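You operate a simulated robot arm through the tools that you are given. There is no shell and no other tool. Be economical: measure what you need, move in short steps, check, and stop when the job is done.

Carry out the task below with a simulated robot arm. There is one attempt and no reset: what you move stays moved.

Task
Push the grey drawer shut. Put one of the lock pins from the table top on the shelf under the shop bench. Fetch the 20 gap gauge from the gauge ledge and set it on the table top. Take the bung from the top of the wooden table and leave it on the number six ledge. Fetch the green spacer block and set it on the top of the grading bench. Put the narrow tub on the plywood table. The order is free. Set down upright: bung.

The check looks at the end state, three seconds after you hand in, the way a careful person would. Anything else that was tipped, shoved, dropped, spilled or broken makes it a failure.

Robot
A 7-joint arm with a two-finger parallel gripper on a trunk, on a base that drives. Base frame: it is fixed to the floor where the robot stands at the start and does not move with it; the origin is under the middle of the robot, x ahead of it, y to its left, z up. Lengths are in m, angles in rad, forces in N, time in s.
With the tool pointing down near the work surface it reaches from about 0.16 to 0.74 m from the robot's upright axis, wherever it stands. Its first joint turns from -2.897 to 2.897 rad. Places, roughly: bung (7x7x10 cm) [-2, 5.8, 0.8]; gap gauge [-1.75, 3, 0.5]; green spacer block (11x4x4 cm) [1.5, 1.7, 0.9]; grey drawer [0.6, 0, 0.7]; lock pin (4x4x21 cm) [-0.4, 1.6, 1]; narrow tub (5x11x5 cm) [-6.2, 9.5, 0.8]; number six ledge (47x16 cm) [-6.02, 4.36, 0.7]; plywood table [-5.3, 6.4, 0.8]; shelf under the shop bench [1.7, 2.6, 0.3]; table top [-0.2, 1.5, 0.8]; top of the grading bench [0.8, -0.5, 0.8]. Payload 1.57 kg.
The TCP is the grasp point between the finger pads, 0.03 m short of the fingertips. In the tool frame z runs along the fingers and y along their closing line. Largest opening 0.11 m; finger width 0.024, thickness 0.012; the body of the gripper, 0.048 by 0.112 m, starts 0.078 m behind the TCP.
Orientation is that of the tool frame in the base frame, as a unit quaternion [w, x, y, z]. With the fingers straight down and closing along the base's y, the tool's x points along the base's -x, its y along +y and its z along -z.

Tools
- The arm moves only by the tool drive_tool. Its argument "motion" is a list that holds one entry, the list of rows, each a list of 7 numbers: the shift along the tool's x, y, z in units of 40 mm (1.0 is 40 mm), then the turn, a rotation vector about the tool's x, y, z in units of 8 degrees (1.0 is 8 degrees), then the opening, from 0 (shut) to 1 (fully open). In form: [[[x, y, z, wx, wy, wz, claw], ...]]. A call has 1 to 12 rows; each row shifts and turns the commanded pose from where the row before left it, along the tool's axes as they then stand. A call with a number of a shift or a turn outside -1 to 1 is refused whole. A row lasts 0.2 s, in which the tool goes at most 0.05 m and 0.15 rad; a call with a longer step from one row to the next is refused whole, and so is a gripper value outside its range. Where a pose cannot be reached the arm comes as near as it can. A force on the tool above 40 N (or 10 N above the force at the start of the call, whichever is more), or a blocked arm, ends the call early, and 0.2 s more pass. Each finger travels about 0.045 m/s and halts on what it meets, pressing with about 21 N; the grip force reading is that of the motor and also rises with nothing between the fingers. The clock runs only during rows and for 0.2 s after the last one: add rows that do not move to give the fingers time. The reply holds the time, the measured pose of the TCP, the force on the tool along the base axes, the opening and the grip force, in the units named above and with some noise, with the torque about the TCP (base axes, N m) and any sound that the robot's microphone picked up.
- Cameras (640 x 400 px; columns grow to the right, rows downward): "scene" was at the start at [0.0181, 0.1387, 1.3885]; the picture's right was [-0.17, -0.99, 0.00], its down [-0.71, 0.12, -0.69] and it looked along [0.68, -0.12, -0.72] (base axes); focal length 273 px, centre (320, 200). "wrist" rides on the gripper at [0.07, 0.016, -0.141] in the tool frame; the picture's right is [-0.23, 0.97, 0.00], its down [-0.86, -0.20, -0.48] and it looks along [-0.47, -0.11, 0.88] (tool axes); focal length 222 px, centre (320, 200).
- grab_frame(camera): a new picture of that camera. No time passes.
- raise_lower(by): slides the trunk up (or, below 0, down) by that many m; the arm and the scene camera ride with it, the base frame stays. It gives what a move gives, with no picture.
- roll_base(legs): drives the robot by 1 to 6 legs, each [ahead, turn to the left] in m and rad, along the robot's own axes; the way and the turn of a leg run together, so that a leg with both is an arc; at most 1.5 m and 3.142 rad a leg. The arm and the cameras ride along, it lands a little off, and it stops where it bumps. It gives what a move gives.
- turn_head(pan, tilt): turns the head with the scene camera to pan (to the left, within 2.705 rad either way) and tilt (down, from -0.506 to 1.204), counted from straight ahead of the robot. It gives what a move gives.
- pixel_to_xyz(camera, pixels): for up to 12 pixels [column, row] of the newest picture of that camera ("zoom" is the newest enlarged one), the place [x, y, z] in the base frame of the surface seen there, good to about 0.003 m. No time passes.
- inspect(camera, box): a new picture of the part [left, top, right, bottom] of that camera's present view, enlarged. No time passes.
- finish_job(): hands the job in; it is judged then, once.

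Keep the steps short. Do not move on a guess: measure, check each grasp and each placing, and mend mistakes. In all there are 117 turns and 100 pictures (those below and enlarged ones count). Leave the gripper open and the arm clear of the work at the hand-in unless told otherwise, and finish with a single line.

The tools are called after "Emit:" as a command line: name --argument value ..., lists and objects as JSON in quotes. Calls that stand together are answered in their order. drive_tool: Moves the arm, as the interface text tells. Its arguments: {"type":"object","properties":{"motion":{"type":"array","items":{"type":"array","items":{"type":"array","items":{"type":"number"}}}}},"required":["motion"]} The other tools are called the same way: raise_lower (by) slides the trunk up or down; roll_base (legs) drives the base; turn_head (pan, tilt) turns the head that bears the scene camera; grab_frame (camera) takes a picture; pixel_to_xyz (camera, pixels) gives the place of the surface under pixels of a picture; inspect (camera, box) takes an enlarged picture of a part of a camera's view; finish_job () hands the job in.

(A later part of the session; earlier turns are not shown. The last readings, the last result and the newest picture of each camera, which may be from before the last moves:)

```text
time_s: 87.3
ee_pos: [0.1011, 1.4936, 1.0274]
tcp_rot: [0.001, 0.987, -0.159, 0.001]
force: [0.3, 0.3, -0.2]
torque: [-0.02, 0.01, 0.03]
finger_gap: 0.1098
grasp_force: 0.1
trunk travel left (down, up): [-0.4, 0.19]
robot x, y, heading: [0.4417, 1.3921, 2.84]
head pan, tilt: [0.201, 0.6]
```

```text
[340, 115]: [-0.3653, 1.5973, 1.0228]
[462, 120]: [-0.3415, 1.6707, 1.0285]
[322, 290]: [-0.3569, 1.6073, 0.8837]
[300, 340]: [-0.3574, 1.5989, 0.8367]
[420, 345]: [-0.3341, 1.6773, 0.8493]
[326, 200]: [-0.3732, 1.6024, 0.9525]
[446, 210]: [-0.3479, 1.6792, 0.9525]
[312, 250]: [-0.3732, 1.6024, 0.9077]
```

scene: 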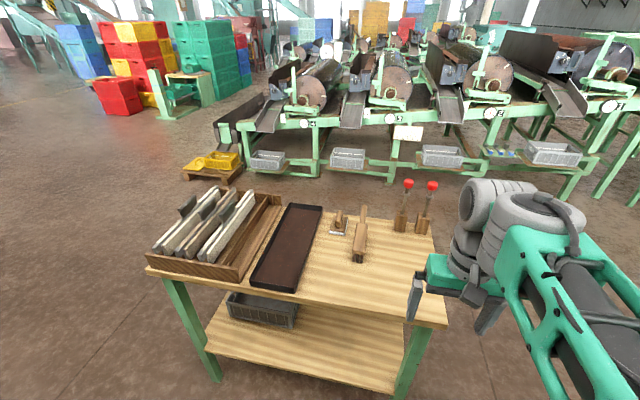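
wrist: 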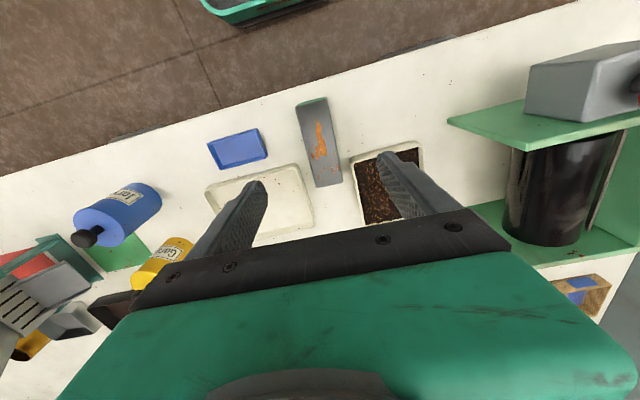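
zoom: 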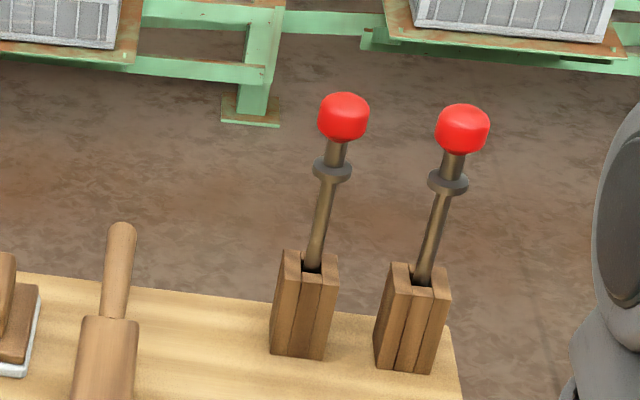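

The rods are clear between the block (z 0.89) and the collar (0.98). I advance 0.17 m and then extend and tilt the tool with the fingers half closed.

Emit:
roll_base --legs '[[0.17, 0]]'

Emit:
drive_tool --motion '[[[-0.9, -0.25, 0, 0, 0, 0, 0.5], [-0.9, -0.25, 0, 0, 0, 0, 0.5], [-0.9, -0.25, 0, 0, 0, 0, 0.5], [-0.9, -0.25, 0, 0, 0, 0, 0.5], [0, 0, 0, 0, -0.875, 0, 0.5], [0, 0, 0, 0, -0.875, 0, 0.5], [0, 0, 0, 0, -0.875, 0, 0.5], [0, 0, 0, 0, -0.875, 0, 0.5], [0, 0, 0, 0, -0.875, 0, 0.5], [0, 0, 0, 0, -0.875, 0, 0.5]]]'

Emit:
grab_frame --camera "wrist"

```text
time_s: 88.7
ee_pos: [-0.0622, 1.5451, 1.026]
tcp_rot: [0.0, 0.987, -0.16, 0.0]
force: [-0.5, -0.6, 0.6]
torque: [-0.02, -0.01, -0.01]
finger_gap: 0.11
grasp_force: 0.1
trunk travel left (down, up): [-0.4, 0.19]
robot x, y, heading: [0.2805, 1.4433, 2.835]
head pan, tilt: [0.201, 0.6]
```

```text
time_s: 90.9
ee_pos: [-0.1844, 1.6301, 1.0271]
tcp_rot: [-0.057, 0.921, -0.15, -0.355]
force: [0.1, -0.2, 0.0]
torque: [0.01, 0.04, -0.02]
finger_gap: 0.0551
grasp_force: 0.0
trunk travel left (down, up): [-0.4, 0.19]
robot x, y, heading: [0.2824, 1.4423, 2.839]
head pan, tilt: [0.201, 0.6]
```

```text
68 pictures are left
```

wrist: 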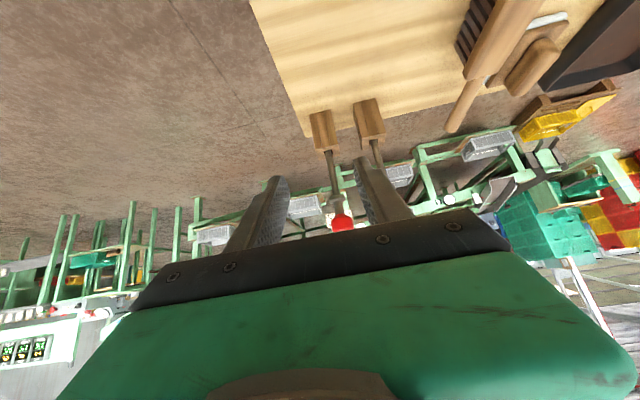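

Emit:
pixel_to_xyz --camera "wrist" --pixels '[[330, 165], [333, 175], [322, 130], [376, 155], [369, 122], [342, 222], [335, 185]]'

Emit:
raise_lower --by -0.087

```text
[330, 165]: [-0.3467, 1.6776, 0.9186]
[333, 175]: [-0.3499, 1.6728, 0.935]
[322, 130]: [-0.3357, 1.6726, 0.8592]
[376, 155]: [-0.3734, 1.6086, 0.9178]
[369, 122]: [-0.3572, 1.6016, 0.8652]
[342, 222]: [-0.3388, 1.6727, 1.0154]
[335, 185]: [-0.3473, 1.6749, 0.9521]
```

```text
time_s: 92.2
ee_pos: [-0.1847, 1.6294, 0.9408]
tcp_rot: [-0.056, 0.922, -0.149, -0.353]
force: [-0.9, 0.7, -0.5]
torque: [0.0, 0.0, 0.0]
finger_gap: 0.0549
grasp_force: 0.0
trunk travel left (down, up): [-0.313, 0.277]
robot x, y, heading: [0.2798, 1.439, 2.837]
head pan, tilt: [0.201, 0.6]
```

The rod is 0.172 m ahead and 8 mm left of the TCP. I move level towards it with 55 mm opening.

Emit:
drive_tool --motion '[[[0, 0.21, 0, 0, 0, 0, 0.5], [-0.639, 0, 0.575, 0, 0, 0, 0.5], [-0.639, 0, 0.575, 0, 0, 0, 0.5], [-0.639, 0, 0.575, 0, 0, 0, 0.5], [-0.639, 0, 0.575, 0, 0, 0, 0.5], [-0.639, 0, 0.575, 0, 0, 0, 0.5]]]'

Emit:
grab_frame --camera "wrist"

Emit:
inspect --camera "scene" --box '[300, 130, 500, 255]'

```text
time_s: 93.6
ee_pos: [-0.3511, 1.6746, 0.9405]
tcp_rot: [-0.057, 0.922, -0.149, -0.353]
force: [0.6, 0.2, 0.4]
torque: [0.01, 0.01, -0.01]
finger_gap: 0.055
grasp_force: 0.1
trunk travel left (down, up): [-0.313, 0.277]
robot x, y, heading: [0.2855, 1.4414, 2.841]
head pan, tilt: [0.201, 0.6]
```

```text
67 pictures are left
```

wrist: 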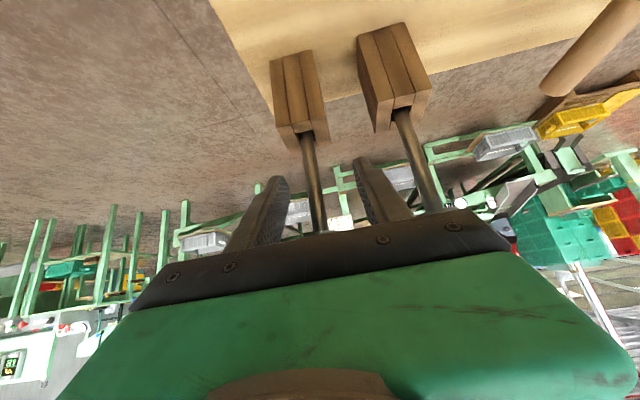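

```text
3.20 times, centred on (400, 192) of scene
```

zoom: 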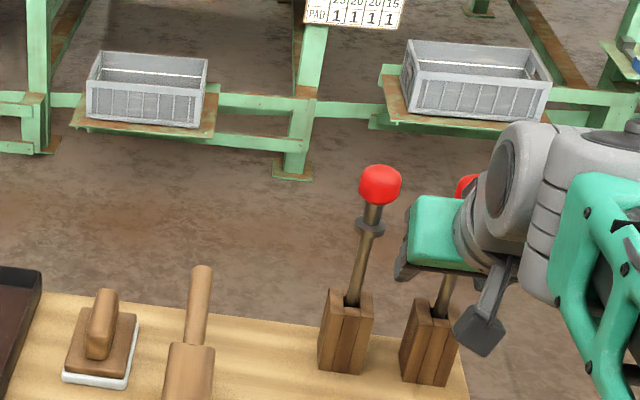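

The rod is between the fingers. Close, check, then lift a little.

Emit:
drive_tool --motion '[[[0, 0, 0, 0, 0, 0, 0], [0, 0, 0, 0, 0, 0, 0], [0, 0, 0, 0, 0, 0, 0], [0, 0, 0, 0, 0, 0, 0], [0, 0, 0, 0, 0, 0, 0], [-0.335, 0, -0.372, 0, 0, 0, 0], [-0.669, 0, -0.743, 0, 0, 0, 0], [-0.669, 0, -0.743, 0, 0, 0, 0]]]'

Emit:
inspect --camera "scene" --box '[300, 100, 500, 225]'

Emit:
grab_frame --camera "wrist"

```text
time_s: 95.4
ee_pos: [-0.351, 1.6765, 1.0408]
tcp_rot: [-0.056, 0.922, -0.149, -0.354]
force: [0.0, -0.4, -1.2]
torque: [0.0, 0.0, 0.03]
finger_gap: 0.0105
grasp_force: 20.7
trunk travel left (down, up): [-0.313, 0.277]
robot x, y, heading: [0.2814, 1.4447, 2.837]
head pan, tilt: [0.201, 0.6]
```

```text
3.20 times, centred on (400, 162) of scene
```

zoom: 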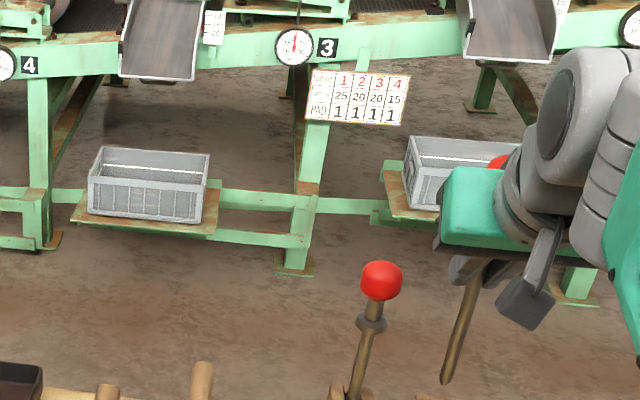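

```text
64 pictures are left
```

wrist: 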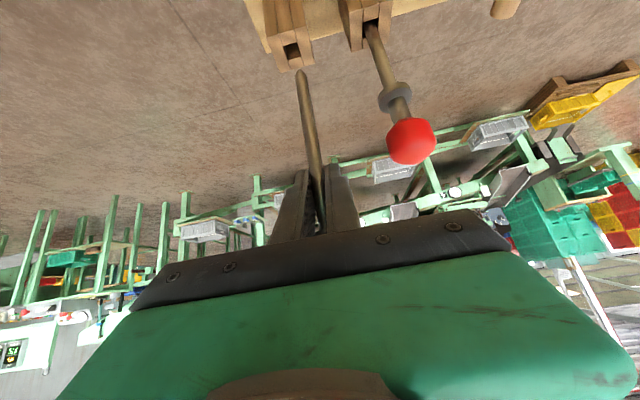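

The pin came out of a wooden holder, which stays on the table, so the lock pin is the rod with the ball. I'll lay it down on free table space and regrasp it lying, so that it can go on the shelf flat. First I move back 0.20 m over the free strip.

Emit:
drive_tool --motion '[[[0.619, 0, -0.557, 0, 0, 0, 0], [0.619, 0, -0.557, 0, 0, 0, 0], [0.619, 0, -0.557, 0, 0, 0, 0], [0.619, 0, -0.557, 0, 0, 0, 0], [0.619, 0, -0.557, 0, 0, 0, 0], [0.619, 0, -0.557, 0, 0, 0, 0], [0, 0, 0, 0, 0.9375, 0, 0], [0, 0, 0, 0, 0.9375, 0, 0], [0, 0, 0, 0, 0.9375, 0, 0], [0, 0, 0, 0, 0.9375, 0, 0], [0, 0, 0, 0, 0.9375, 0, 0], [0, 0, 0, 0, 0.9375, 0, 0]]]'

Emit:
drive_tool --motion '[[[0, 0, 0, 0, 0.9375, 0, 0], [0, 0, 0, 0, 0.9375, 0, 0], [0, 0, 0, 0, 0.9375, 0, 0], [0, 0, 0, 0, 0.9375, 0, 0], [0, 0, 0, 0, 0.9375, 0, 0], [0, 0, 0, 0, 0.9375, 0, 0]]]'

Emit:
turn_head --pan 0.1 --tilt 0.8

Emit:
grab_frame --camera "scene"

```text
time_s: 98.0
ee_pos: [-0.1609, 1.6123, 1.0398]
tcp_rot: [0.005, 0.987, -0.159, 0.027]
force: [-0.3, -0.4, -0.6]
torque: [-0.01, 0.0, -0.02]
finger_gap: 0.0104
grasp_force: 21.0
trunk travel left (down, up): [-0.313, 0.277]
robot x, y, heading: [0.2817, 1.4422, 2.84]
head pan, tilt: [0.201, 0.6]
```

```text
time_s: 98.6
ee_pos: [-0.1628, 1.6131, 1.0348]
tcp_rot: [0.026, 0.975, -0.157, 0.153]
force: [-10.4, 3.0, -37.2]
torque: [-0.25, -1.24, -0.04]
finger_gap: 0.0105
grasp_force: 20.6
out of reach, approached as far as the arm can: row 3
trunk travel left (down, up): [-0.313, 0.277]
robot x, y, heading: [0.2817, 1.4446, 2.833]
head pan, tilt: [0.201, 0.6]
stopped in row 3: the force on the tool passed its limit at 129 N (the readings are from after the stop); the commanded pose is now the measured one
```

```text
time_s: 99.4
ee_pos: [-0.1637, 1.6129, 1.0346]
tcp_rot: [0.026, 0.975, -0.157, 0.155]
force: [-12.3, 3.4, -57.3]
torque: [-0.07, -1.26, -0.06]
finger_gap: 0.0102
grasp_force: 21.3
trunk travel left (down, up): [-0.313, 0.277]
robot x, y, heading: [0.2816, 1.4424, 2.834]
head pan, tilt: [0.099, 0.799]
```

```text
63 pictures are left
```

scene: 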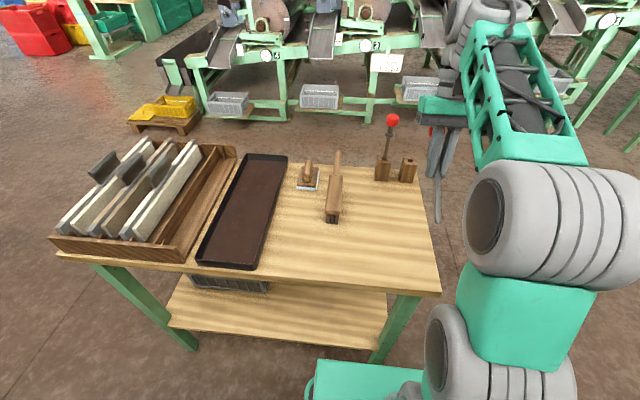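

The backward tilt jammed the tool at about -18° (57 N), so I undo it. New plan: with the tool at +42° and the pin vertical, I set its tip on the table and lay it down by moving the TCP in an arc. First I tilt back and reverse the base 0.09 m.

Emit:
drive_tool --motion '[[[0, 0, 0, 0, -0.833, 0, 0], [0, 0, 0, 0, -0.833, 0, 0], [0, 0, 0, 0, -0.833, 0, 0], [0, 0, 0, 0, -0.833, 0, 0], [0, 0, 0, 0, -0.833, 0, 0], [0, 0, 0, 0, -0.833, 0, 0], [0, 0, 0, 0, -0.833, 0, 0], [0, 0, 0, 0, -0.833, 0, 0], [0, 0, 0, 0, -0.833, 0, 0]]]'

Emit:
roll_base --legs '[[-0.09, 0]]'

Emit:
grab_frame --camera "wrist"

Emit:
inspect --camera "scene" --box '[260, 70, 580, 270]'

```text
time_s: 101.4
ee_pos: [-0.1766, 1.6059, 1.124]
tcp_rot: [-0.058, 0.924, -0.15, -0.346]
force: [-1.1, 0.2, -1.4]
torque: [0.01, -0.03, -0.02]
finger_gap: 0.0108
grasp_force: 21.1
out of reach, approached as far as the arm can: row 4, 7, 8, 9
trunk travel left (down, up): [-0.313, 0.277]
robot x, y, heading: [0.2799, 1.4478, 2.831]
head pan, tilt: [0.099, 0.799]
```

```text
time_s: 102.5
ee_pos: [-0.0899, 1.5794, 1.1244]
tcp_rot: [-0.059, 0.925, -0.152, -0.345]
force: [-1.0, 0.9, 0.0]
torque: [-0.02, -0.06, 0.0]
finger_gap: 0.0105
grasp_force: 20.7
trunk travel left (down, up): [-0.313, 0.277]
robot x, y, heading: [0.3637, 1.4167, 2.837]
head pan, tilt: [0.099, 0.799]
```

```text
62 pictures are left
```

wrist: 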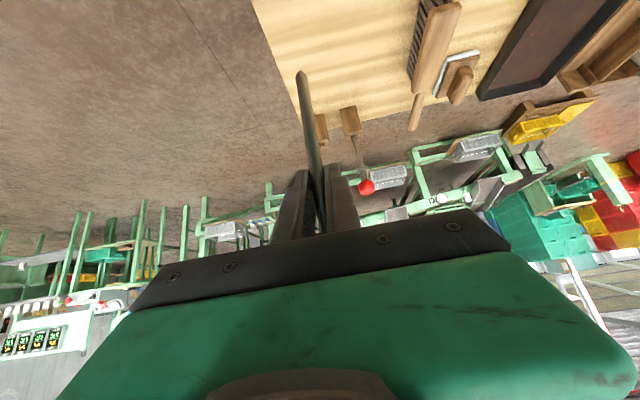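

```text
2.00 times, centred on (420, 170) of scene
```

zoom: 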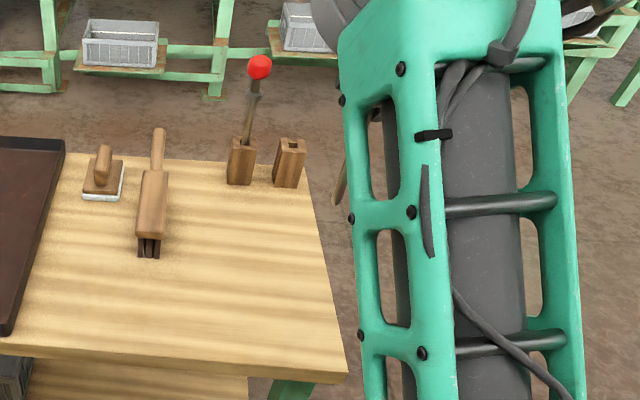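

The pin is still held as before; TCP at (-0.09,1.58,1.124), tilt 41°. I go down 0.16 m and 5 cm left.

Emit:
drive_tool --motion '[[[0, 0.625, 0, 0, 0, 0, 0], [0, 0.625, 0, 0, 0, 0, 0], [0.656, 0, 0.757, 0, 0, 0, 0], [0.656, 0, 0.757, 0, 0, 0, 0], [0.656, 0, 0.757, 0, 0, 0, 0], [0.656, 0, 0.757, 0, 0, 0, 0]]]'

Emit:
grab_frame --camera "wrist"

Emit:
pixel_to_xyz --camera "wrist" --pixels '[[303, 80], [308, 120]]'

```text
time_s: 103.3
ee_pos: [-0.1515, 1.497, 0.9317]
tcp_rot: [-0.077, 0.974, -0.1, -0.188]
force: [-1.6, -1.3, 7.2]
torque: [-0.1, -0.17, -0.01]
finger_gap: 0.0105
grasp_force: 20.8
trunk travel left (down, up): [-0.313, 0.277]
robot x, y, heading: [0.3643, 1.4158, 2.833]
head pan, tilt: [0.099, 0.799]
stopped in row 4: the arm was blocked; the commanded pose is now the measured one
```

```text
60 pictures are left
```

wrist: 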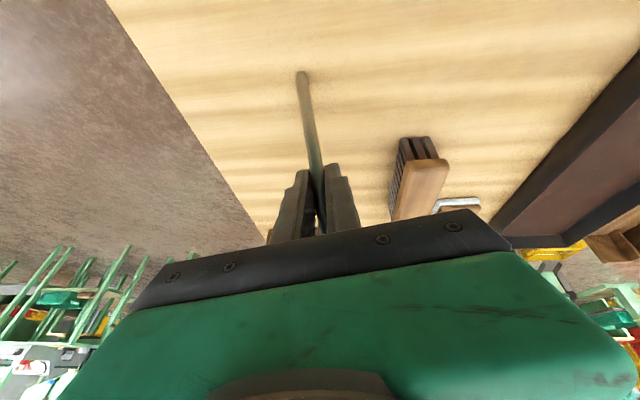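

```text
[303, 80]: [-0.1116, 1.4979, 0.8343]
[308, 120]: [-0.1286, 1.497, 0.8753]
```

The tip rests on the table at about (-0.11,1.498,0.825) with 7 N, and the pin leans about 22°. I begin the forward-and-down arc about the tip with three short steps.

Emit:
drive_tool --motion '[[[-0.325, 0.026, 0.383, 0, 0, 0, 0], [-0.256, 0.034, 0.432, 0, 0, 0, 0], [-0.175, 0.041, 0.469, 0, 0, 0, 0]]]'

Emit:
grab_frame --camera "wrist"

```text
time_s: 104.1
ee_pos: [-0.1906, 1.5098, 0.9098]
tcp_rot: [-0.076, 0.972, -0.103, -0.199]
force: [-3.0, 2.3, 9.4]
torque: [0.12, -0.32, 0.1]
finger_gap: 0.0109
grasp_force: 21.2
trunk travel left (down, up): [-0.313, 0.277]
robot x, y, heading: [0.3678, 1.4149, 2.839]
head pan, tilt: [0.099, 0.799]
```

```text
59 pictures are left
```

wrist: 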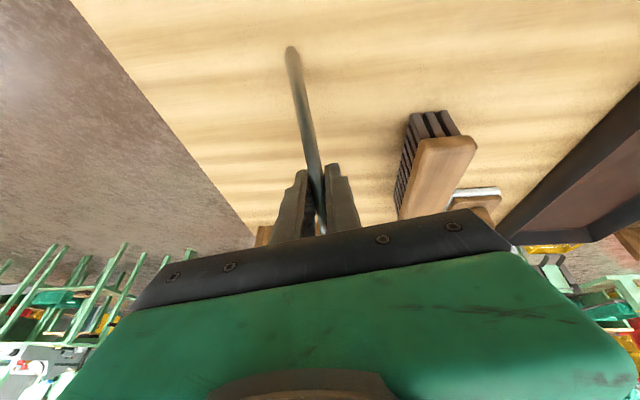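

The pin is pivoting in the grip as wished. I continue the arc.

Emit:
drive_tool --motion '[[[-0.092, 0.047, 0.493, 0, 0, 0, 0], [-0.003, 0.052, 0.499, 0, 0, 0, 0], [0, 0, 0, 0, 0, 0, 0]]]'

Emit:
grab_frame --camera "wrist"

Emit:
inspect --camera "scene" --box '[260, 120, 500, 270]'

```text
time_s: 104.9
ee_pos: [-0.2101, 1.5131, 0.871]
tcp_rot: [-0.077, 0.972, -0.102, -0.197]
force: [0.1, -0.1, 2.2]
torque: [-0.01, -0.28, 0.02]
finger_gap: 0.0105
grasp_force: 20.8
trunk travel left (down, up): [-0.313, 0.277]
robot x, y, heading: [0.3682, 1.4129, 2.837]
head pan, tilt: [0.099, 0.799]
```

```text
58 pictures are left
```

wrist: 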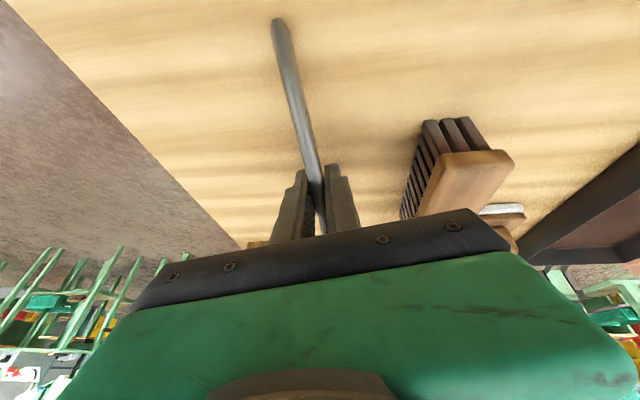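

```text
2.67 times, centred on (380, 195) of scene
```

zoom: 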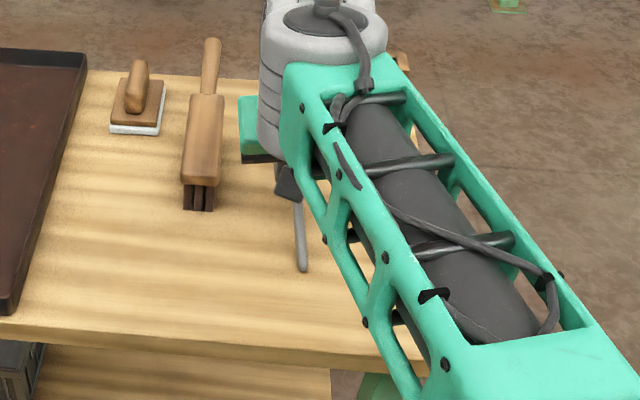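

The pin now leans about 23° off the table. I rotate the tool back by about 19° so the pin is level, and lower it almost to the table.

Emit:
drive_tool --motion '[[[0, 0, 0, 0, 0.8, 0, 0], [0, 0, 0, 0, 0.8, 0, 0], [0, 0, 0, 0, 0.8, 0, 0], [0, 0, 0.2, 0, 0, 0, 0], [0, 0, 0.15, 0, 0, 0, 0]]]'

Emit:
grab_frame --camera "wrist"

Emit:
pixel_to_xyz --camera "wrist" --pixels '[[278, 24], [295, 100], [310, 160], [330, 80]]'

```text
time_s: 106.1
ee_pos: [-0.2111, 1.5151, 0.8582]
tcp_rot: [-0.058, 0.991, -0.114, -0.032]
force: [0.2, -0.5, -1.2]
torque: [-0.03, -0.03, -0.01]
finger_gap: 0.0103
grasp_force: 20.3
trunk travel left (down, up): [-0.313, 0.277]
robot x, y, heading: [0.3661, 1.4169, 2.833]
head pan, tilt: [0.099, 0.799]
```

```text
56 pictures are left
```

wrist: 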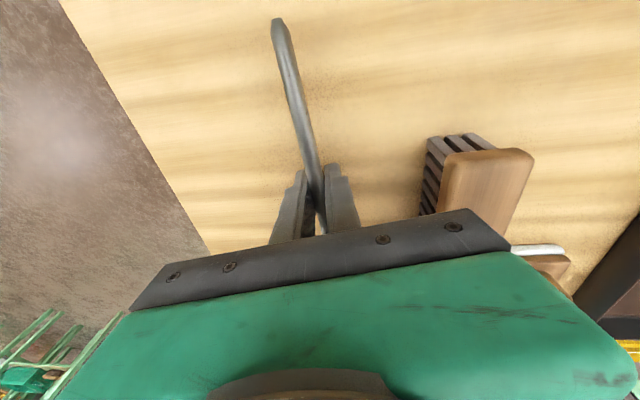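

```text
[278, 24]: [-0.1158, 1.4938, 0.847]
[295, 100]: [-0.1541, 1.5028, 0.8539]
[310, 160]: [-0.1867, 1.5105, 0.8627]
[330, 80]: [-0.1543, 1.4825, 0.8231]
```

The rod is nearly level (tip about 1 cm lower) and the tool leans 6° sideways. I level both, lower to z 0.854, then release.

Emit:
drive_tool --motion '[[[0, 0, 0, -0.78, 0, 0, 0], [0, 0, 0, 0, 0.9, 0, 0], [0, 0, 0.1, 0, 0, 0, 0], [0, 0, 0, 0, 0, 0, 0.05], [0, 0, 0, 0, 0, 0, 0.12], [0, 0, 0, 0, 0, 0, 0.2], [0, 0, 0, 0, 0, 0, 0.3], [0, 0, 0, 0, 0, 0, 0.4]]]'

Emit:
drive_tool --motion '[[[0, 0, -0.8, 0, 0, 0, 0.4], [0, 0, -0.8, 0, 0, 0, 0.4], [0.5, 0, -0.8, 0, 0, 0, 0.4], [0.5, 0, -0.8, 0, 0, 0, 0.4]]]'

Emit:
grab_frame --camera "wrist"

```text
time_s: 107.9
ee_pos: [-0.2101, 1.5149, 0.8555]
tcp_rot: [0.003, 0.993, -0.111, 0.024]
force: [0.4, -0.5, -0.5]
torque: [-0.01, 0.01, -0.01]
finger_gap: 0.0441
grasp_force: 0.1
trunk travel left (down, up): [-0.313, 0.277]
robot x, y, heading: [0.3659, 1.4157, 2.839]
head pan, tilt: [0.099, 0.799]
```

```text
time_s: 108.9
ee_pos: [-0.1778, 1.5082, 0.9848]
tcp_rot: [0.003, 0.993, -0.112, 0.025]
force: [0.1, 0.5, -0.4]
torque: [-0.02, -0.04, -0.02]
finger_gap: 0.0441
grasp_force: 0.0
trunk travel left (down, up): [-0.313, 0.277]
robot x, y, heading: [0.3688, 1.4152, 2.838]
head pan, tilt: [0.099, 0.799]
```

```text
55 pictures are left
```

wrist: 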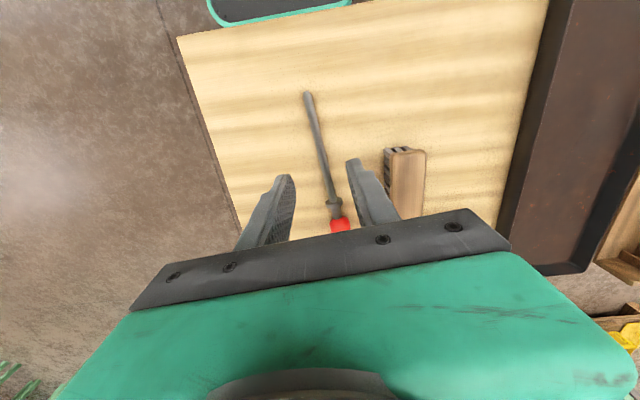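

The pin lies on the table. I measure it for the regrasp with a tilted tool.

Emit:
pixel_to_xyz --camera "wrist" --pixels '[[308, 97], [318, 135], [326, 170], [333, 200], [336, 207], [340, 224], [350, 120]]'

```text
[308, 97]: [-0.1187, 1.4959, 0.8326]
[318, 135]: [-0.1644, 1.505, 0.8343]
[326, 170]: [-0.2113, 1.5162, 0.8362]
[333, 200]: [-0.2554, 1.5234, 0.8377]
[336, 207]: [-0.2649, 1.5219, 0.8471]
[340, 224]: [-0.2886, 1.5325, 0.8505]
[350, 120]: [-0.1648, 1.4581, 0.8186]
```

The pin runs from (-0.116,1.496) to the ball near (-0.31,1.535), rod centre z 0.83. I move forward 4.5 cm and tilt the tool to 45°, staying high.

Emit:
drive_tool --motion '[[[-0.57, 0.03, 0, 0, 0, 0, 0.4], [-0.57, 0.03, 0, 0, 0, 0, 0.4], [0, 0, 0, 0, -1, 0, 0.4], [0, 0, 0, 0, -1, 0, 0.4], [0, 0, 0, 0, -1, 0, 0.4], [0, 0, 0, 0, -1, 0, 0.4], [0, 0, 0, 0, -1, 0, 0.4], [0, 0, 0, 0, -1, 0, 0.4], [0, 0, 0, 0, 0, 0, 0.4]]]'

Emit:
grab_frame --camera "wrist"

```text
time_s: 110.9
ee_pos: [-0.2219, 1.5152, 0.9816]
tcp_rot: [-0.043, 0.917, -0.103, -0.382]
force: [0.3, -0.5, -0.6]
torque: [-0.02, 0.0, -0.02]
finger_gap: 0.044
grasp_force: 0.0
trunk travel left (down, up): [-0.313, 0.277]
robot x, y, heading: [0.3668, 1.4151, 2.832]
head pan, tilt: [0.099, 0.799]
```

```text
54 pictures are left
```

wrist: 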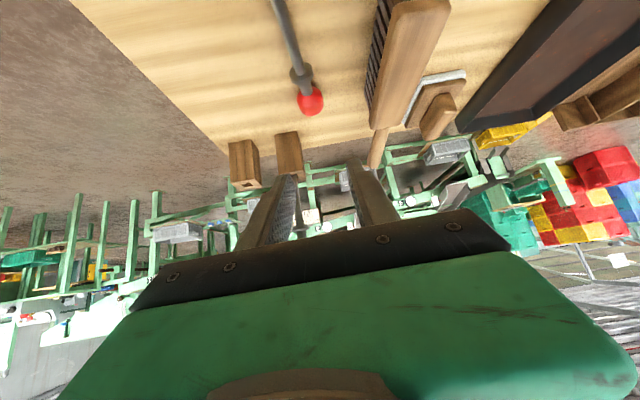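

Tilt is 45°. I lower straight down to TCP z 0.853 with the rod between the fingers, then check before closing.

Emit:
drive_tool --motion '[[[0.568, -0.06, 0.564, 0, 0, 0, 0.4], [0.568, 0, 0.564, 0, 0, 0, 0.4], [0.568, 0, 0.564, 0, 0, 0, 0.4], [0.4, 0, 0.4, 0, 0, 0, 0.4], [0.13, 0, 0.13, 0, 0, 0, 0.4]]]'

Emit:
grab_frame --camera "wrist"

Emit:
inspect --camera "scene" --box '[260, 100, 500, 250]'

```text
time_s: 112.1
ee_pos: [-0.2215, 1.5189, 0.8567]
tcp_rot: [-0.043, 0.917, -0.104, -0.383]
force: [-0.4, 0.4, 0.2]
torque: [-0.01, -0.01, -0.04]
finger_gap: 0.0442
grasp_force: 0.1
trunk travel left (down, up): [-0.313, 0.277]
robot x, y, heading: [0.3621, 1.4149, 2.836]
head pan, tilt: [0.099, 0.799]
```

```text
53 pictures are left
```

wrist: 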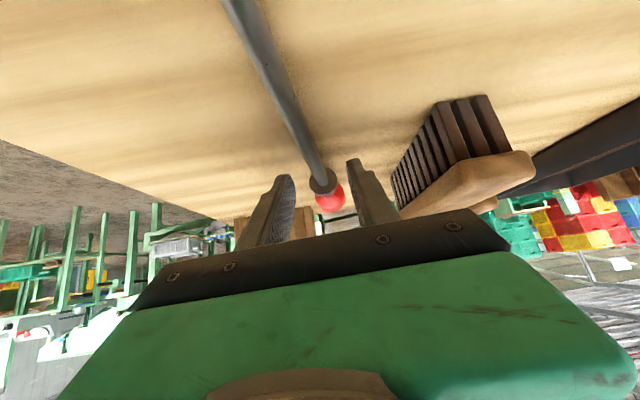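

```text
2.67 times, centred on (380, 175) of scene
```

zoom: 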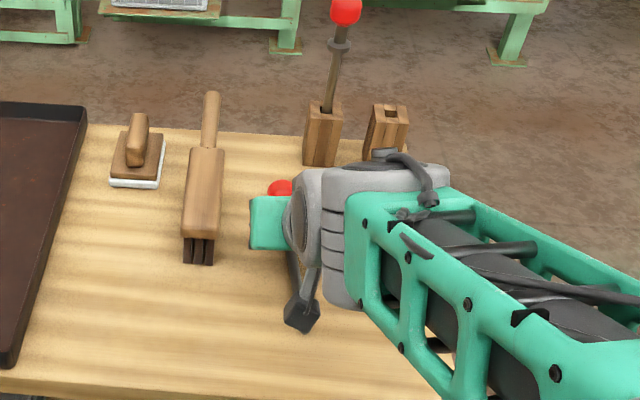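

Rod is between the fingers. I lower 5 mm more, close, and lift.

Emit:
drive_tool --motion '[[[0.09, 0, 0.09, 0, 0, 0, 0.4], [0, 0, 0, 0, 0, 0, 0], [0, 0, 0, 0, 0, 0, 0], [0, 0, 0, 0, 0, 0, 0], [0, 0, 0, 0, 0, 0, 0], [-0.35, 0, -0.35, 0, 0, 0, 0], [-0.7, 0, -0.7, 0, 0, 0, 0], [-0.7, 0, -0.7, 0, 0, 0, 0], [-0.7, 0, -0.7, 0, 0, 0, 0], [-0.7, 0, -0.7, 0, 0, 0, 0]]]'

Emit:
grab_frame --camera "wrist"

Emit:
pixel_to_xyz --camera "wrist" --pixels '[[232, 5], [270, 80], [300, 140], [320, 185], [330, 200]]'

```text
time_s: 114.3
ee_pos: [-0.2215, 1.5176, 1.0301]
tcp_rot: [-0.044, 0.917, -0.104, -0.381]
force: [-0.1, 0.8, -1.5]
torque: [-0.02, 0.0, 0.02]
finger_gap: 0.0102
grasp_force: 20.9
trunk travel left (down, up): [-0.313, 0.277]
robot x, y, heading: [0.3664, 1.4158, 2.836]
head pan, tilt: [0.099, 0.799]
```

```text
51 pictures are left
```

wrist: 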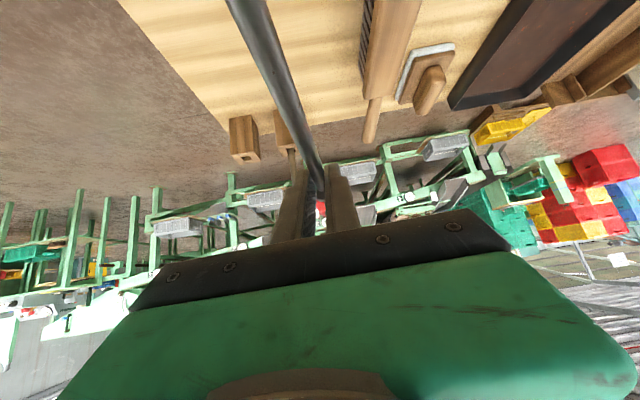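

```text
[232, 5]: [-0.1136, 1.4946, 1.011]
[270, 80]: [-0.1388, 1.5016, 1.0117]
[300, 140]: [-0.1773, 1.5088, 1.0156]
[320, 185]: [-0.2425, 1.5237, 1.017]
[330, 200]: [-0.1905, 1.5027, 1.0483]
```

The pin is held level (z 1.011–1.017 along its length). Now I drive to a point 0.85 m in front of the shop bench and turn to face it.

Emit:
roll_base --legs '[[-0.08, 0], [0, -1.127], [0.656, 0], [0, -2.011]]'

Emit:
raise_lower --by -0.313

Emit:
turn_head --pan 0.2 --tilt 0.5

Emit:
grab_frame --camera "scene"

```text
time_s: 126.3
ee_pos: [0.9397, 1.9416, 1.0299]
tcp_rot: [0.383, 0.101, 0.917, -0.042]
force: [-0.2, -0.2, -0.3]
torque: [-0.02, 0.06, 0.01]
finger_gap: 0.0099
grasp_force: 21.3
trunk travel left (down, up): [-0.313, 0.277]
robot x, y, heading: [0.3549, 2.042, -0.303]
head pan, tilt: [0.099, 0.799]
```

```text
time_s: 129.4
ee_pos: [0.9387, 1.9414, 0.7158]
tcp_rot: [0.382, 0.1, 0.918, -0.042]
force: [0.1, 0.6, -1.3]
torque: [0.01, 0.07, -0.02]
finger_gap: 0.01
grasp_force: 20.8
trunk travel left (down, up): [0.0, 0.59]
robot x, y, heading: [0.3525, 2.038, -0.3]
head pan, tilt: [0.099, 0.799]
```

```text
time_s: 130.2
ee_pos: [0.9402, 1.9408, 0.7181]
tcp_rot: [0.382, 0.1, 0.918, -0.042]
force: [0.1, 0.3, -1.4]
torque: [-0.01, 0.07, -0.01]
finger_gap: 0.01
grasp_force: 21.2
trunk travel left (down, up): [0.0, 0.59]
robot x, y, heading: [0.3525, 2.0396, -0.3]
head pan, tilt: [0.201, 0.499]
```

```text
50 pictures are left
```

scene: 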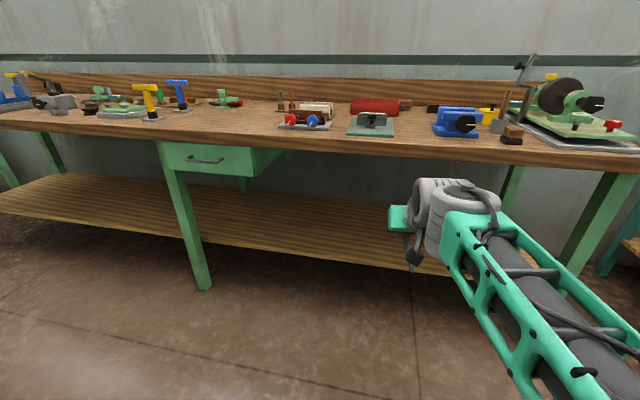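

Emit:
pixel_to_xyz --camera "scene" --pixels '[[230, 142], [380, 157], [380, 148], [270, 133], [250, 243], [350, 264], [250, 238], [350, 259], [400, 273], [250, 215], [190, 200], [262, 165]]'

Emit:
inspect --camera "scene" --box '[220, 110, 460, 290]'

```text
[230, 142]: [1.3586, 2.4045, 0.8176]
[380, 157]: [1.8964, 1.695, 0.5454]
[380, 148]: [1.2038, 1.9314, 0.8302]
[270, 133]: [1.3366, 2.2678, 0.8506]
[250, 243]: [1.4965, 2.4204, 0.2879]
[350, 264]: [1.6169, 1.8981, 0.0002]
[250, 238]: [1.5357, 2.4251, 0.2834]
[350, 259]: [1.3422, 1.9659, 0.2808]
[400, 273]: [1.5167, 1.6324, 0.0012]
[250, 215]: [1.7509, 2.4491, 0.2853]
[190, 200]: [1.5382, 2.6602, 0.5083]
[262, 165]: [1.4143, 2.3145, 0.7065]
```

```text
2.22 times, centred on (340, 200) of scene
```

zoom: 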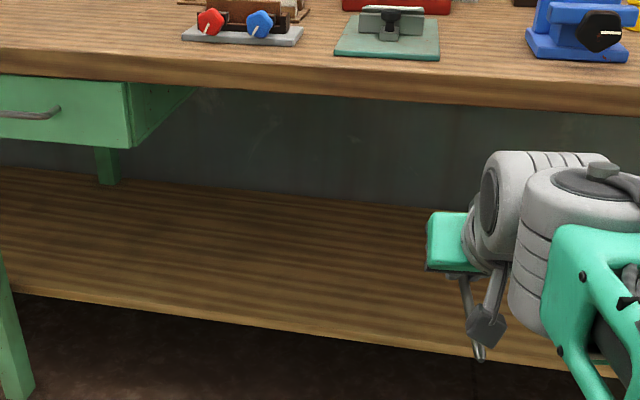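

The shelf edge is only 0.12 m behind the bench edge (u 0.664 vs 0.5435), shelf z 0.286. I extend the arm 0.11 m and lower it towards z 0.36 in front of the bench.

Emit:
drive_tool --motion '[[[-0.646, 0, 0.65, 0, 0, 0, 0], [-0.646, 0, 0.65, 0, 0, 0, 0], [-0.646, 0, 0.65, 0, 0, 0, 0], [0.7, 0, 0.7, 0, 0, 0, 0], [0.7, 0, 0.7, 0, 0, 0, 0], [0.7, 0, 0.7, 0, 0, 0, 0], [0.7, 0, 0.7, 0, 0, 0, 0], [0.7, 0, 0.7, 0, 0, 0, 0], [0.7, 0, 0.7, 0, 0, 0, 0], [0.7, 0, 0.7, 0, 0, 0, 0], [0.7, 0, 0.7, 0, 0, 0, 0]]]'

Emit:
grab_frame --camera "scene"

```text
time_s: 132.6
ee_pos: [1.0488, 1.9169, 0.401]
tcp_rot: [0.383, 0.101, 0.917, -0.041]
force: [-0.2, -0.2, -0.2]
torque: [0.02, 0.07, 0.0]
finger_gap: 0.0102
grasp_force: 20.5
trunk travel left (down, up): [0.0, 0.59]
robot x, y, heading: [0.3516, 2.0369, -0.301]
head pan, tilt: [0.201, 0.499]
```

```text
48 pictures are left
```

scene: 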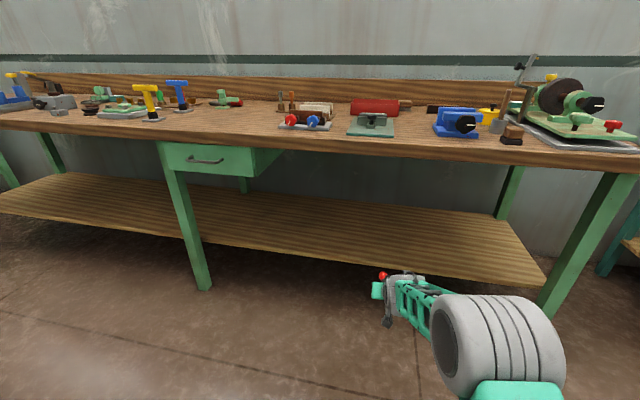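

Emit:
pixel_to_xyz --camera "scene" --pixels '[[470, 297], [510, 297], [540, 310], [480, 340], [410, 283], [400, 300], [383, 276]]'

```text
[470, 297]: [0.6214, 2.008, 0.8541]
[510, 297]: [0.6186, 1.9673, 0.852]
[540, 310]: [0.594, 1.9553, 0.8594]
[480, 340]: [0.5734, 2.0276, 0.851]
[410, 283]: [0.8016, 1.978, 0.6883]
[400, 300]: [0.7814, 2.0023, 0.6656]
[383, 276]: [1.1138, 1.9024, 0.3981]
```

Elbow and forearm have clearance to the bench edge. I drive ahead 0.40 m, bringing the pin over the shelf.

Emit:
roll_base --legs '[[0.25, 0], [0.15, 0]]'

Emit:
grab_frame --camera "wrist"

Emit:
grab_frame --camera "scene"

```text
time_s: 135.4
ee_pos: [1.4306, 1.798, 0.3996]
tcp_rot: [0.382, 0.102, 0.917, -0.042]
force: [0.0, -0.3, -1.0]
torque: [0.01, 0.05, -0.01]
finger_gap: 0.0102
grasp_force: 21.1
trunk travel left (down, up): [0.0, 0.59]
robot x, y, heading: [0.7329, 1.9222, -0.306]
head pan, tilt: [0.201, 0.499]
```

```text
47 pictures are left
```

wrist: 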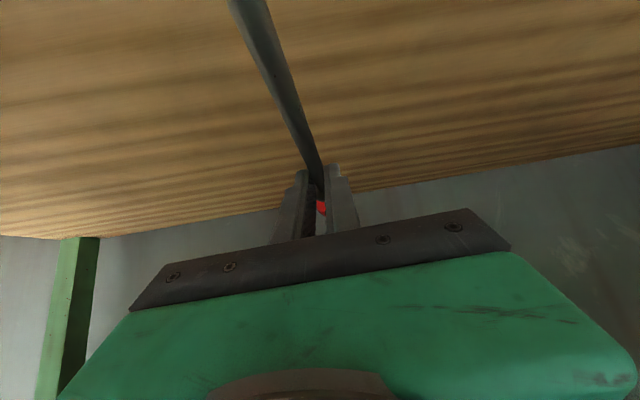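

```text
46 pictures are left
```

scene: 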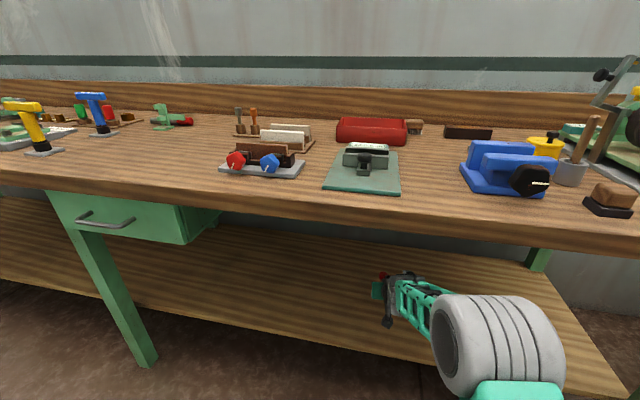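

The TCP is at u 0.80 and all of the pin is over the shelf. I go 2 cm further in and lower to just above contact.

Emit:
drive_tool --motion '[[[-0.3525, 0, 0.355, 0, 0, 0, 0], [0.45, 0, 0.45, 0, 0, 0, 0], [0.45, 0, 0.45, 0, 0, 0, 0], [0.3, 0, 0.3, 0, 0, 0, 0], [0.15, 0, 0.15, 0, 0, 0, 0], [0, 0, 0, 0, 0, 0, 0]]]'

Emit:
pixel_to_xyz --camera "wrist" --pixels '[[320, 60], [200, 200]]'

Emit:
grab_frame --camera "wrist"

Emit:
pixel_to_xyz --camera "wrist" --pixels '[[245, 15], [285, 90], [310, 150], [240, 100], [380, 150]]'

```text
time_s: 136.8
ee_pos: [1.4482, 1.7949, 0.3244]
tcp_rot: [0.382, 0.102, 0.918, -0.043]
force: [0.2, -0.2, -0.5]
torque: [0.02, 0.09, 0.01]
finger_gap: 0.0101
grasp_force: 21.1
trunk travel left (down, up): [0.0, 0.59]
robot x, y, heading: [0.7334, 1.9251, -0.306]
head pan, tilt: [0.201, 0.499]
```

```text
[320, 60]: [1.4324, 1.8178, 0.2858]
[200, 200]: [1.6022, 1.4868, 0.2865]
```

```text
45 pictures are left
```

wrist: 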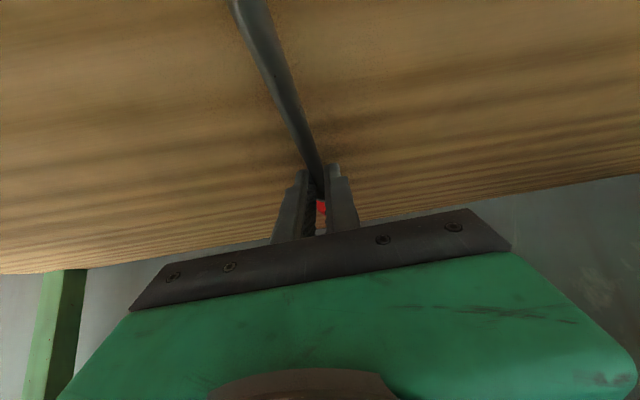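

```text
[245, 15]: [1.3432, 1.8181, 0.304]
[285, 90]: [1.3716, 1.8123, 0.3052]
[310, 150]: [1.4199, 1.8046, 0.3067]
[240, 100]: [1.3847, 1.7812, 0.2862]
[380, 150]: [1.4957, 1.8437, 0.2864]
```

The pin is about 4 mm above its rest height. I lower 4 mm, open gently, then lift a little.

Emit:
drive_tool --motion '[[[0.065, 0, 0.065, 0, 0, 0, 0], [0, 0, 0, 0, 0, 0, 0.03], [0, 0, 0, 0, 0, 0, 0.1], [0, 0, 0, 0, 0, 0, 0.2], [0, 0, 0, 0, 0, 0, 0.35], [0, 0, 0, 0, 0, 0, 0.5], [0, 0, 0, 0, 0, 0, 0.5], [-0.5, 0, -0.5, 0, 0, 0, 0.5], [-0.7, 0, -0.7, 0, 0, 0, 0.5]]]'

Emit:
grab_frame --camera "wrist"

```text
time_s: 138.8
ee_pos: [1.4495, 1.7951, 0.3884]
tcp_rot: [0.381, 0.101, 0.918, -0.042]
force: [-0.8, -0.5, -0.5]
torque: [0.01, 0.0, 0.0]
finger_gap: 0.0549
grasp_force: 0.1
trunk travel left (down, up): [0.0, 0.59]
robot x, y, heading: [0.7319, 1.9208, -0.301]
head pan, tilt: [0.201, 0.499]
```

```text
44 pictures are left
```

wrist: 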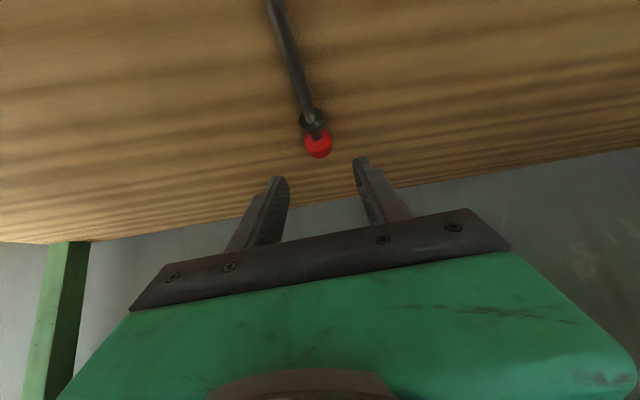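

The pin lies on the shelf. I back the base out 0.45 m, then raise the arm and bring the tool upright.

Emit:
roll_base --legs '[[-0.45, 0]]'

Emit:
drive_tool --motion '[[[-0.7, 0, -0.7, 0, 0, 0, 0.8], [-0.7, 0, -0.7, 0, 0, 0, 1], [-0.7, 0, -0.7, 0, 0, 0, 1], [-0.7, 0, -0.7, 0, 0, 0, 1], [-0.7, 0, -0.7, 0, 0, 0, 1], [-0.7, 0, -0.7, 0, 0, 0, 1], [0, 0, 0, 0, 0.93, 0, 1], [0, 0, 0, 0, 0.93, 0, 1], [0, 0, 0, 0, 0.93, 0, 1], [0, 0, 0, 0, 0.93, 0, 1], [0, 0, 0, 0, 0.93, 0, 1], [0, 0, 0, 0, 0.93, 0, 1]]]'

Emit:
drive_tool --motion '[[[0.8, 0, 0, 0, 0, 0, 1], [0.8, 0, 0, 0, 0, 0, 1], [0.8, 0, 0, 0, 0, 0, 1], [0.8, 0, 0, 0, 0, 0, 1], [0.8, 0, 0, 0, 0, 0, 1], [0.8, 0, 0, 0, 0, 0, 1], [0.8, 0, 0, 0, 0, 0, 1], [0.8, 0, 0, 0, 0, 0, 1]]]'

Emit:
inspect --camera "scene" --box '[220, 150, 540, 350]'

```text
time_s: 141.5
ee_pos: [1.0147, 1.9309, 0.3887]
tcp_rot: [0.382, 0.1, 0.918, -0.042]
force: [0.2, 0.6, -0.6]
torque: [0.05, 0.01, 0.02]
finger_gap: 0.0549
grasp_force: 0.0
trunk travel left (down, up): [0.0, 0.59]
robot x, y, heading: [0.2981, 2.0584, -0.3]
head pan, tilt: [0.201, 0.499]
```

```text
time_s: 144.1
ee_pos: [0.9787, 1.9411, 0.6127]
tcp_rot: [0.004, 0.109, 0.994, 0.0]
force: [-0.4, 0.6, -0.8]
torque: [0.02, 0.02, 0.0]
finger_gap: 0.1101
grasp_force: 0.0
out of reach, approached as far as the arm can: row 11, 12
trunk travel left (down, up): [0.0, 0.59]
robot x, y, heading: [0.2973, 2.0572, -0.298]
head pan, tilt: [0.201, 0.499]
```

```text
time_s: 145.9
ee_pos: [0.7273, 1.998, 0.6081]
tcp_rot: [0.006, 0.109, 0.994, -0.001]
force: [0.8, -0.2, -0.8]
torque: [-0.02, -0.03, -0.02]
finger_gap: 0.11
grasp_force: 0.0
trunk travel left (down, up): [0.0, 0.59]
robot x, y, heading: [0.2996, 2.0578, -0.302]
head pan, tilt: [0.201, 0.499]
```

```text
2.00 times, centred on (380, 250) of scene
```

zoom: 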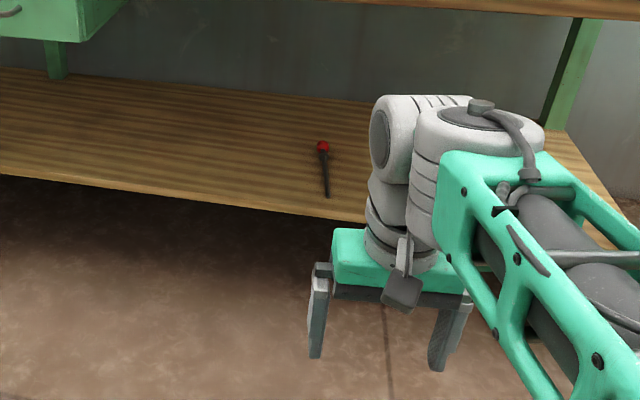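

The pin rests on the shelf. Next the gap gauge: I turn towards the machines, raise the trunk 0.2 m and look.

Emit:
raise_lower --by 0.25

Emit:
roll_base --legs '[[0, 3.01], [0.75, 0]]'

Emit:
turn_head --pan 0.15 --tilt 0.4

Emit:
grab_frame --camera "scene"

```text
time_s: 148.5
ee_pos: [0.7275, 1.9967, 0.8593]
tcp_rot: [0.006, 0.109, 0.994, -0.001]
force: [0.0, 0.0, 0.2]
torque: [0.0, -0.01, 0.03]
finger_gap: 0.11
grasp_force: 0.1
trunk travel left (down, up): [-0.25, 0.34]
robot x, y, heading: [0.3019, 2.0555, -0.295]
head pan, tilt: [0.201, 0.499]
```

```text
time_s: 159.6
ee_pos: [-0.7962, 2.473, 0.8594]
tcp_rot: [-0.001, 0.986, -0.169, -0.005]
force: [-0.2, -0.4, -1.3]
torque: [-0.02, 0.01, -0.01]
finger_gap: 0.11
grasp_force: 0.1
trunk travel left (down, up): [-0.25, 0.34]
robot x, y, heading: [-0.3766, 2.3599, 2.718]
head pan, tilt: [0.201, 0.499]
```

```text
time_s: 160.2
ee_pos: [-0.7964, 2.4739, 0.8608]
tcp_rot: [-0.001, 0.986, -0.169, -0.004]
force: [-0.1, -0.1, 0.1]
torque: [-0.01, -0.02, 0.0]
finger_gap: 0.1102
grasp_force: 0.0
trunk travel left (down, up): [-0.25, 0.34]
robot x, y, heading: [-0.3759, 2.3617, 2.719]
head pan, tilt: [0.15, 0.4]
```

```text
42 pictures are left
```

scene: 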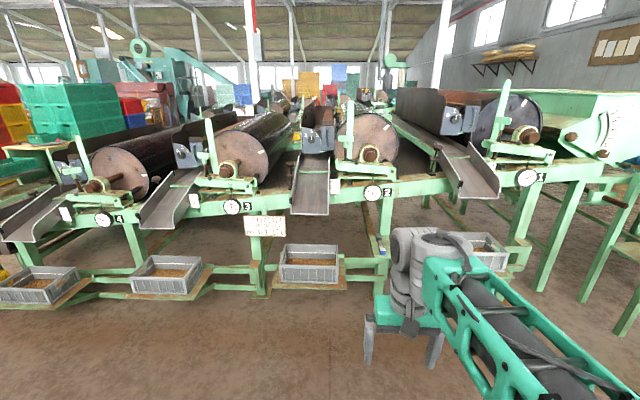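

Emit:
pixel_to_xyz --camera "scene" --pixels '[[310, 285], [165, 290], [510, 268], [383, 252], [378, 268], [260, 295], [372, 250]]'

Emit:
inspect --camera "scene" --box '[345, 220, 505, 320]'

```text
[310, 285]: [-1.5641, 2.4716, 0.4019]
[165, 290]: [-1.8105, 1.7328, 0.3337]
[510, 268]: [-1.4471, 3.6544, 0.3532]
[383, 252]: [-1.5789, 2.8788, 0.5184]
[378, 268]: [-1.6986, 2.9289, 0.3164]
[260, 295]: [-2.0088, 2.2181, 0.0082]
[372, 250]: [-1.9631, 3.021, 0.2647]
```

```text
4.00 times, centred on (425, 270) of scene
```

zoom: 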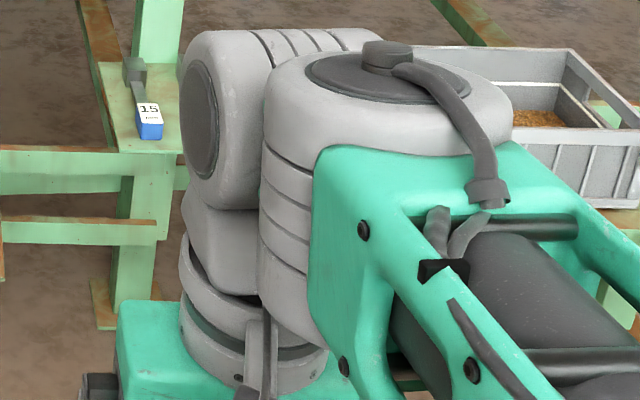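

The gauges (blue tags with numbers) lie on the ledge near (-1.6,2.95,0.52); one reads 15. I retract the arm a bit, swing it right, and drive to stand in front of the ledge.

Emit:
drive_tool --motion '[[[0.8, -0.9, 0, 0, 0, 0, 1], [0.8, -0.9, 0, 0, 0, 0, 1], [0, -0.9, 0, 0, 0, 0, 1], [0, -0.9, 0, 0, 0, 0, 1], [0, -0.9, 0, 0, 0, 0, 1]]]'

Emit:
roll_base --legs '[[0, -0.125], [0.83, 0], [0, 0.226]]'

Emit:
turn_head --pan 0.2 --tilt 0.85

Emit:
grab_frame --camera "scene"

```text
time_s: 161.4
ee_pos: [-0.6757, 2.6233, 0.8601]
tcp_rot: [-0.001, 0.986, -0.169, -0.006]
force: [0.1, 0.5, 1.1]
torque: [0.03, 0.0, 0.01]
finger_gap: 0.1097
grasp_force: 0.0
trunk travel left (down, up): [-0.25, 0.34]
robot x, y, heading: [-0.3765, 2.3614, 2.719]
head pan, tilt: [0.15, 0.4]
```

```text
time_s: 167.2
ee_pos: [-1.4005, 3.0145, 0.8587]
tcp_rot: [-0.001, 0.993, -0.118, -0.005]
force: [-1.0, -0.2, 0.3]
torque: [0.02, 0.0, -0.01]
finger_gap: 0.1101
grasp_force: 0.0
trunk travel left (down, up): [-0.25, 0.34]
robot x, y, heading: [-1.0784, 2.786, 2.824]
head pan, tilt: [0.15, 0.4]
```

```text
time_s: 168.1
ee_pos: [-1.4003, 3.0145, 0.8595]
tcp_rot: [-0.001, 0.993, -0.118, -0.005]
force: [-0.5, -0.2, 0.4]
torque: [0.0, 0.01, 0.01]
finger_gap: 0.11
grasp_force: 0.1
trunk travel left (down, up): [-0.25, 0.34]
robot x, y, heading: [-1.0725, 2.7864, 2.828]
head pan, tilt: [0.201, 0.85]
```

```text
40 pictures are left
```

scene: 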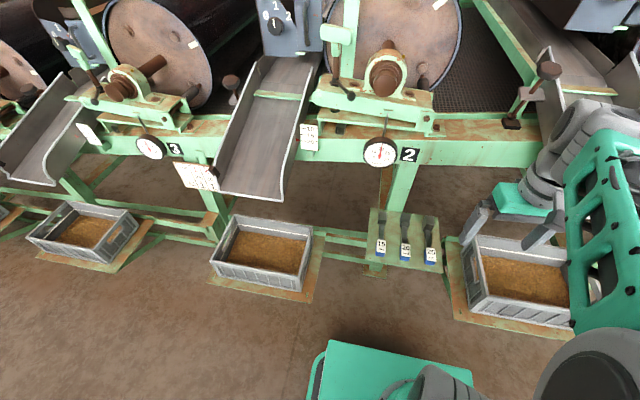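

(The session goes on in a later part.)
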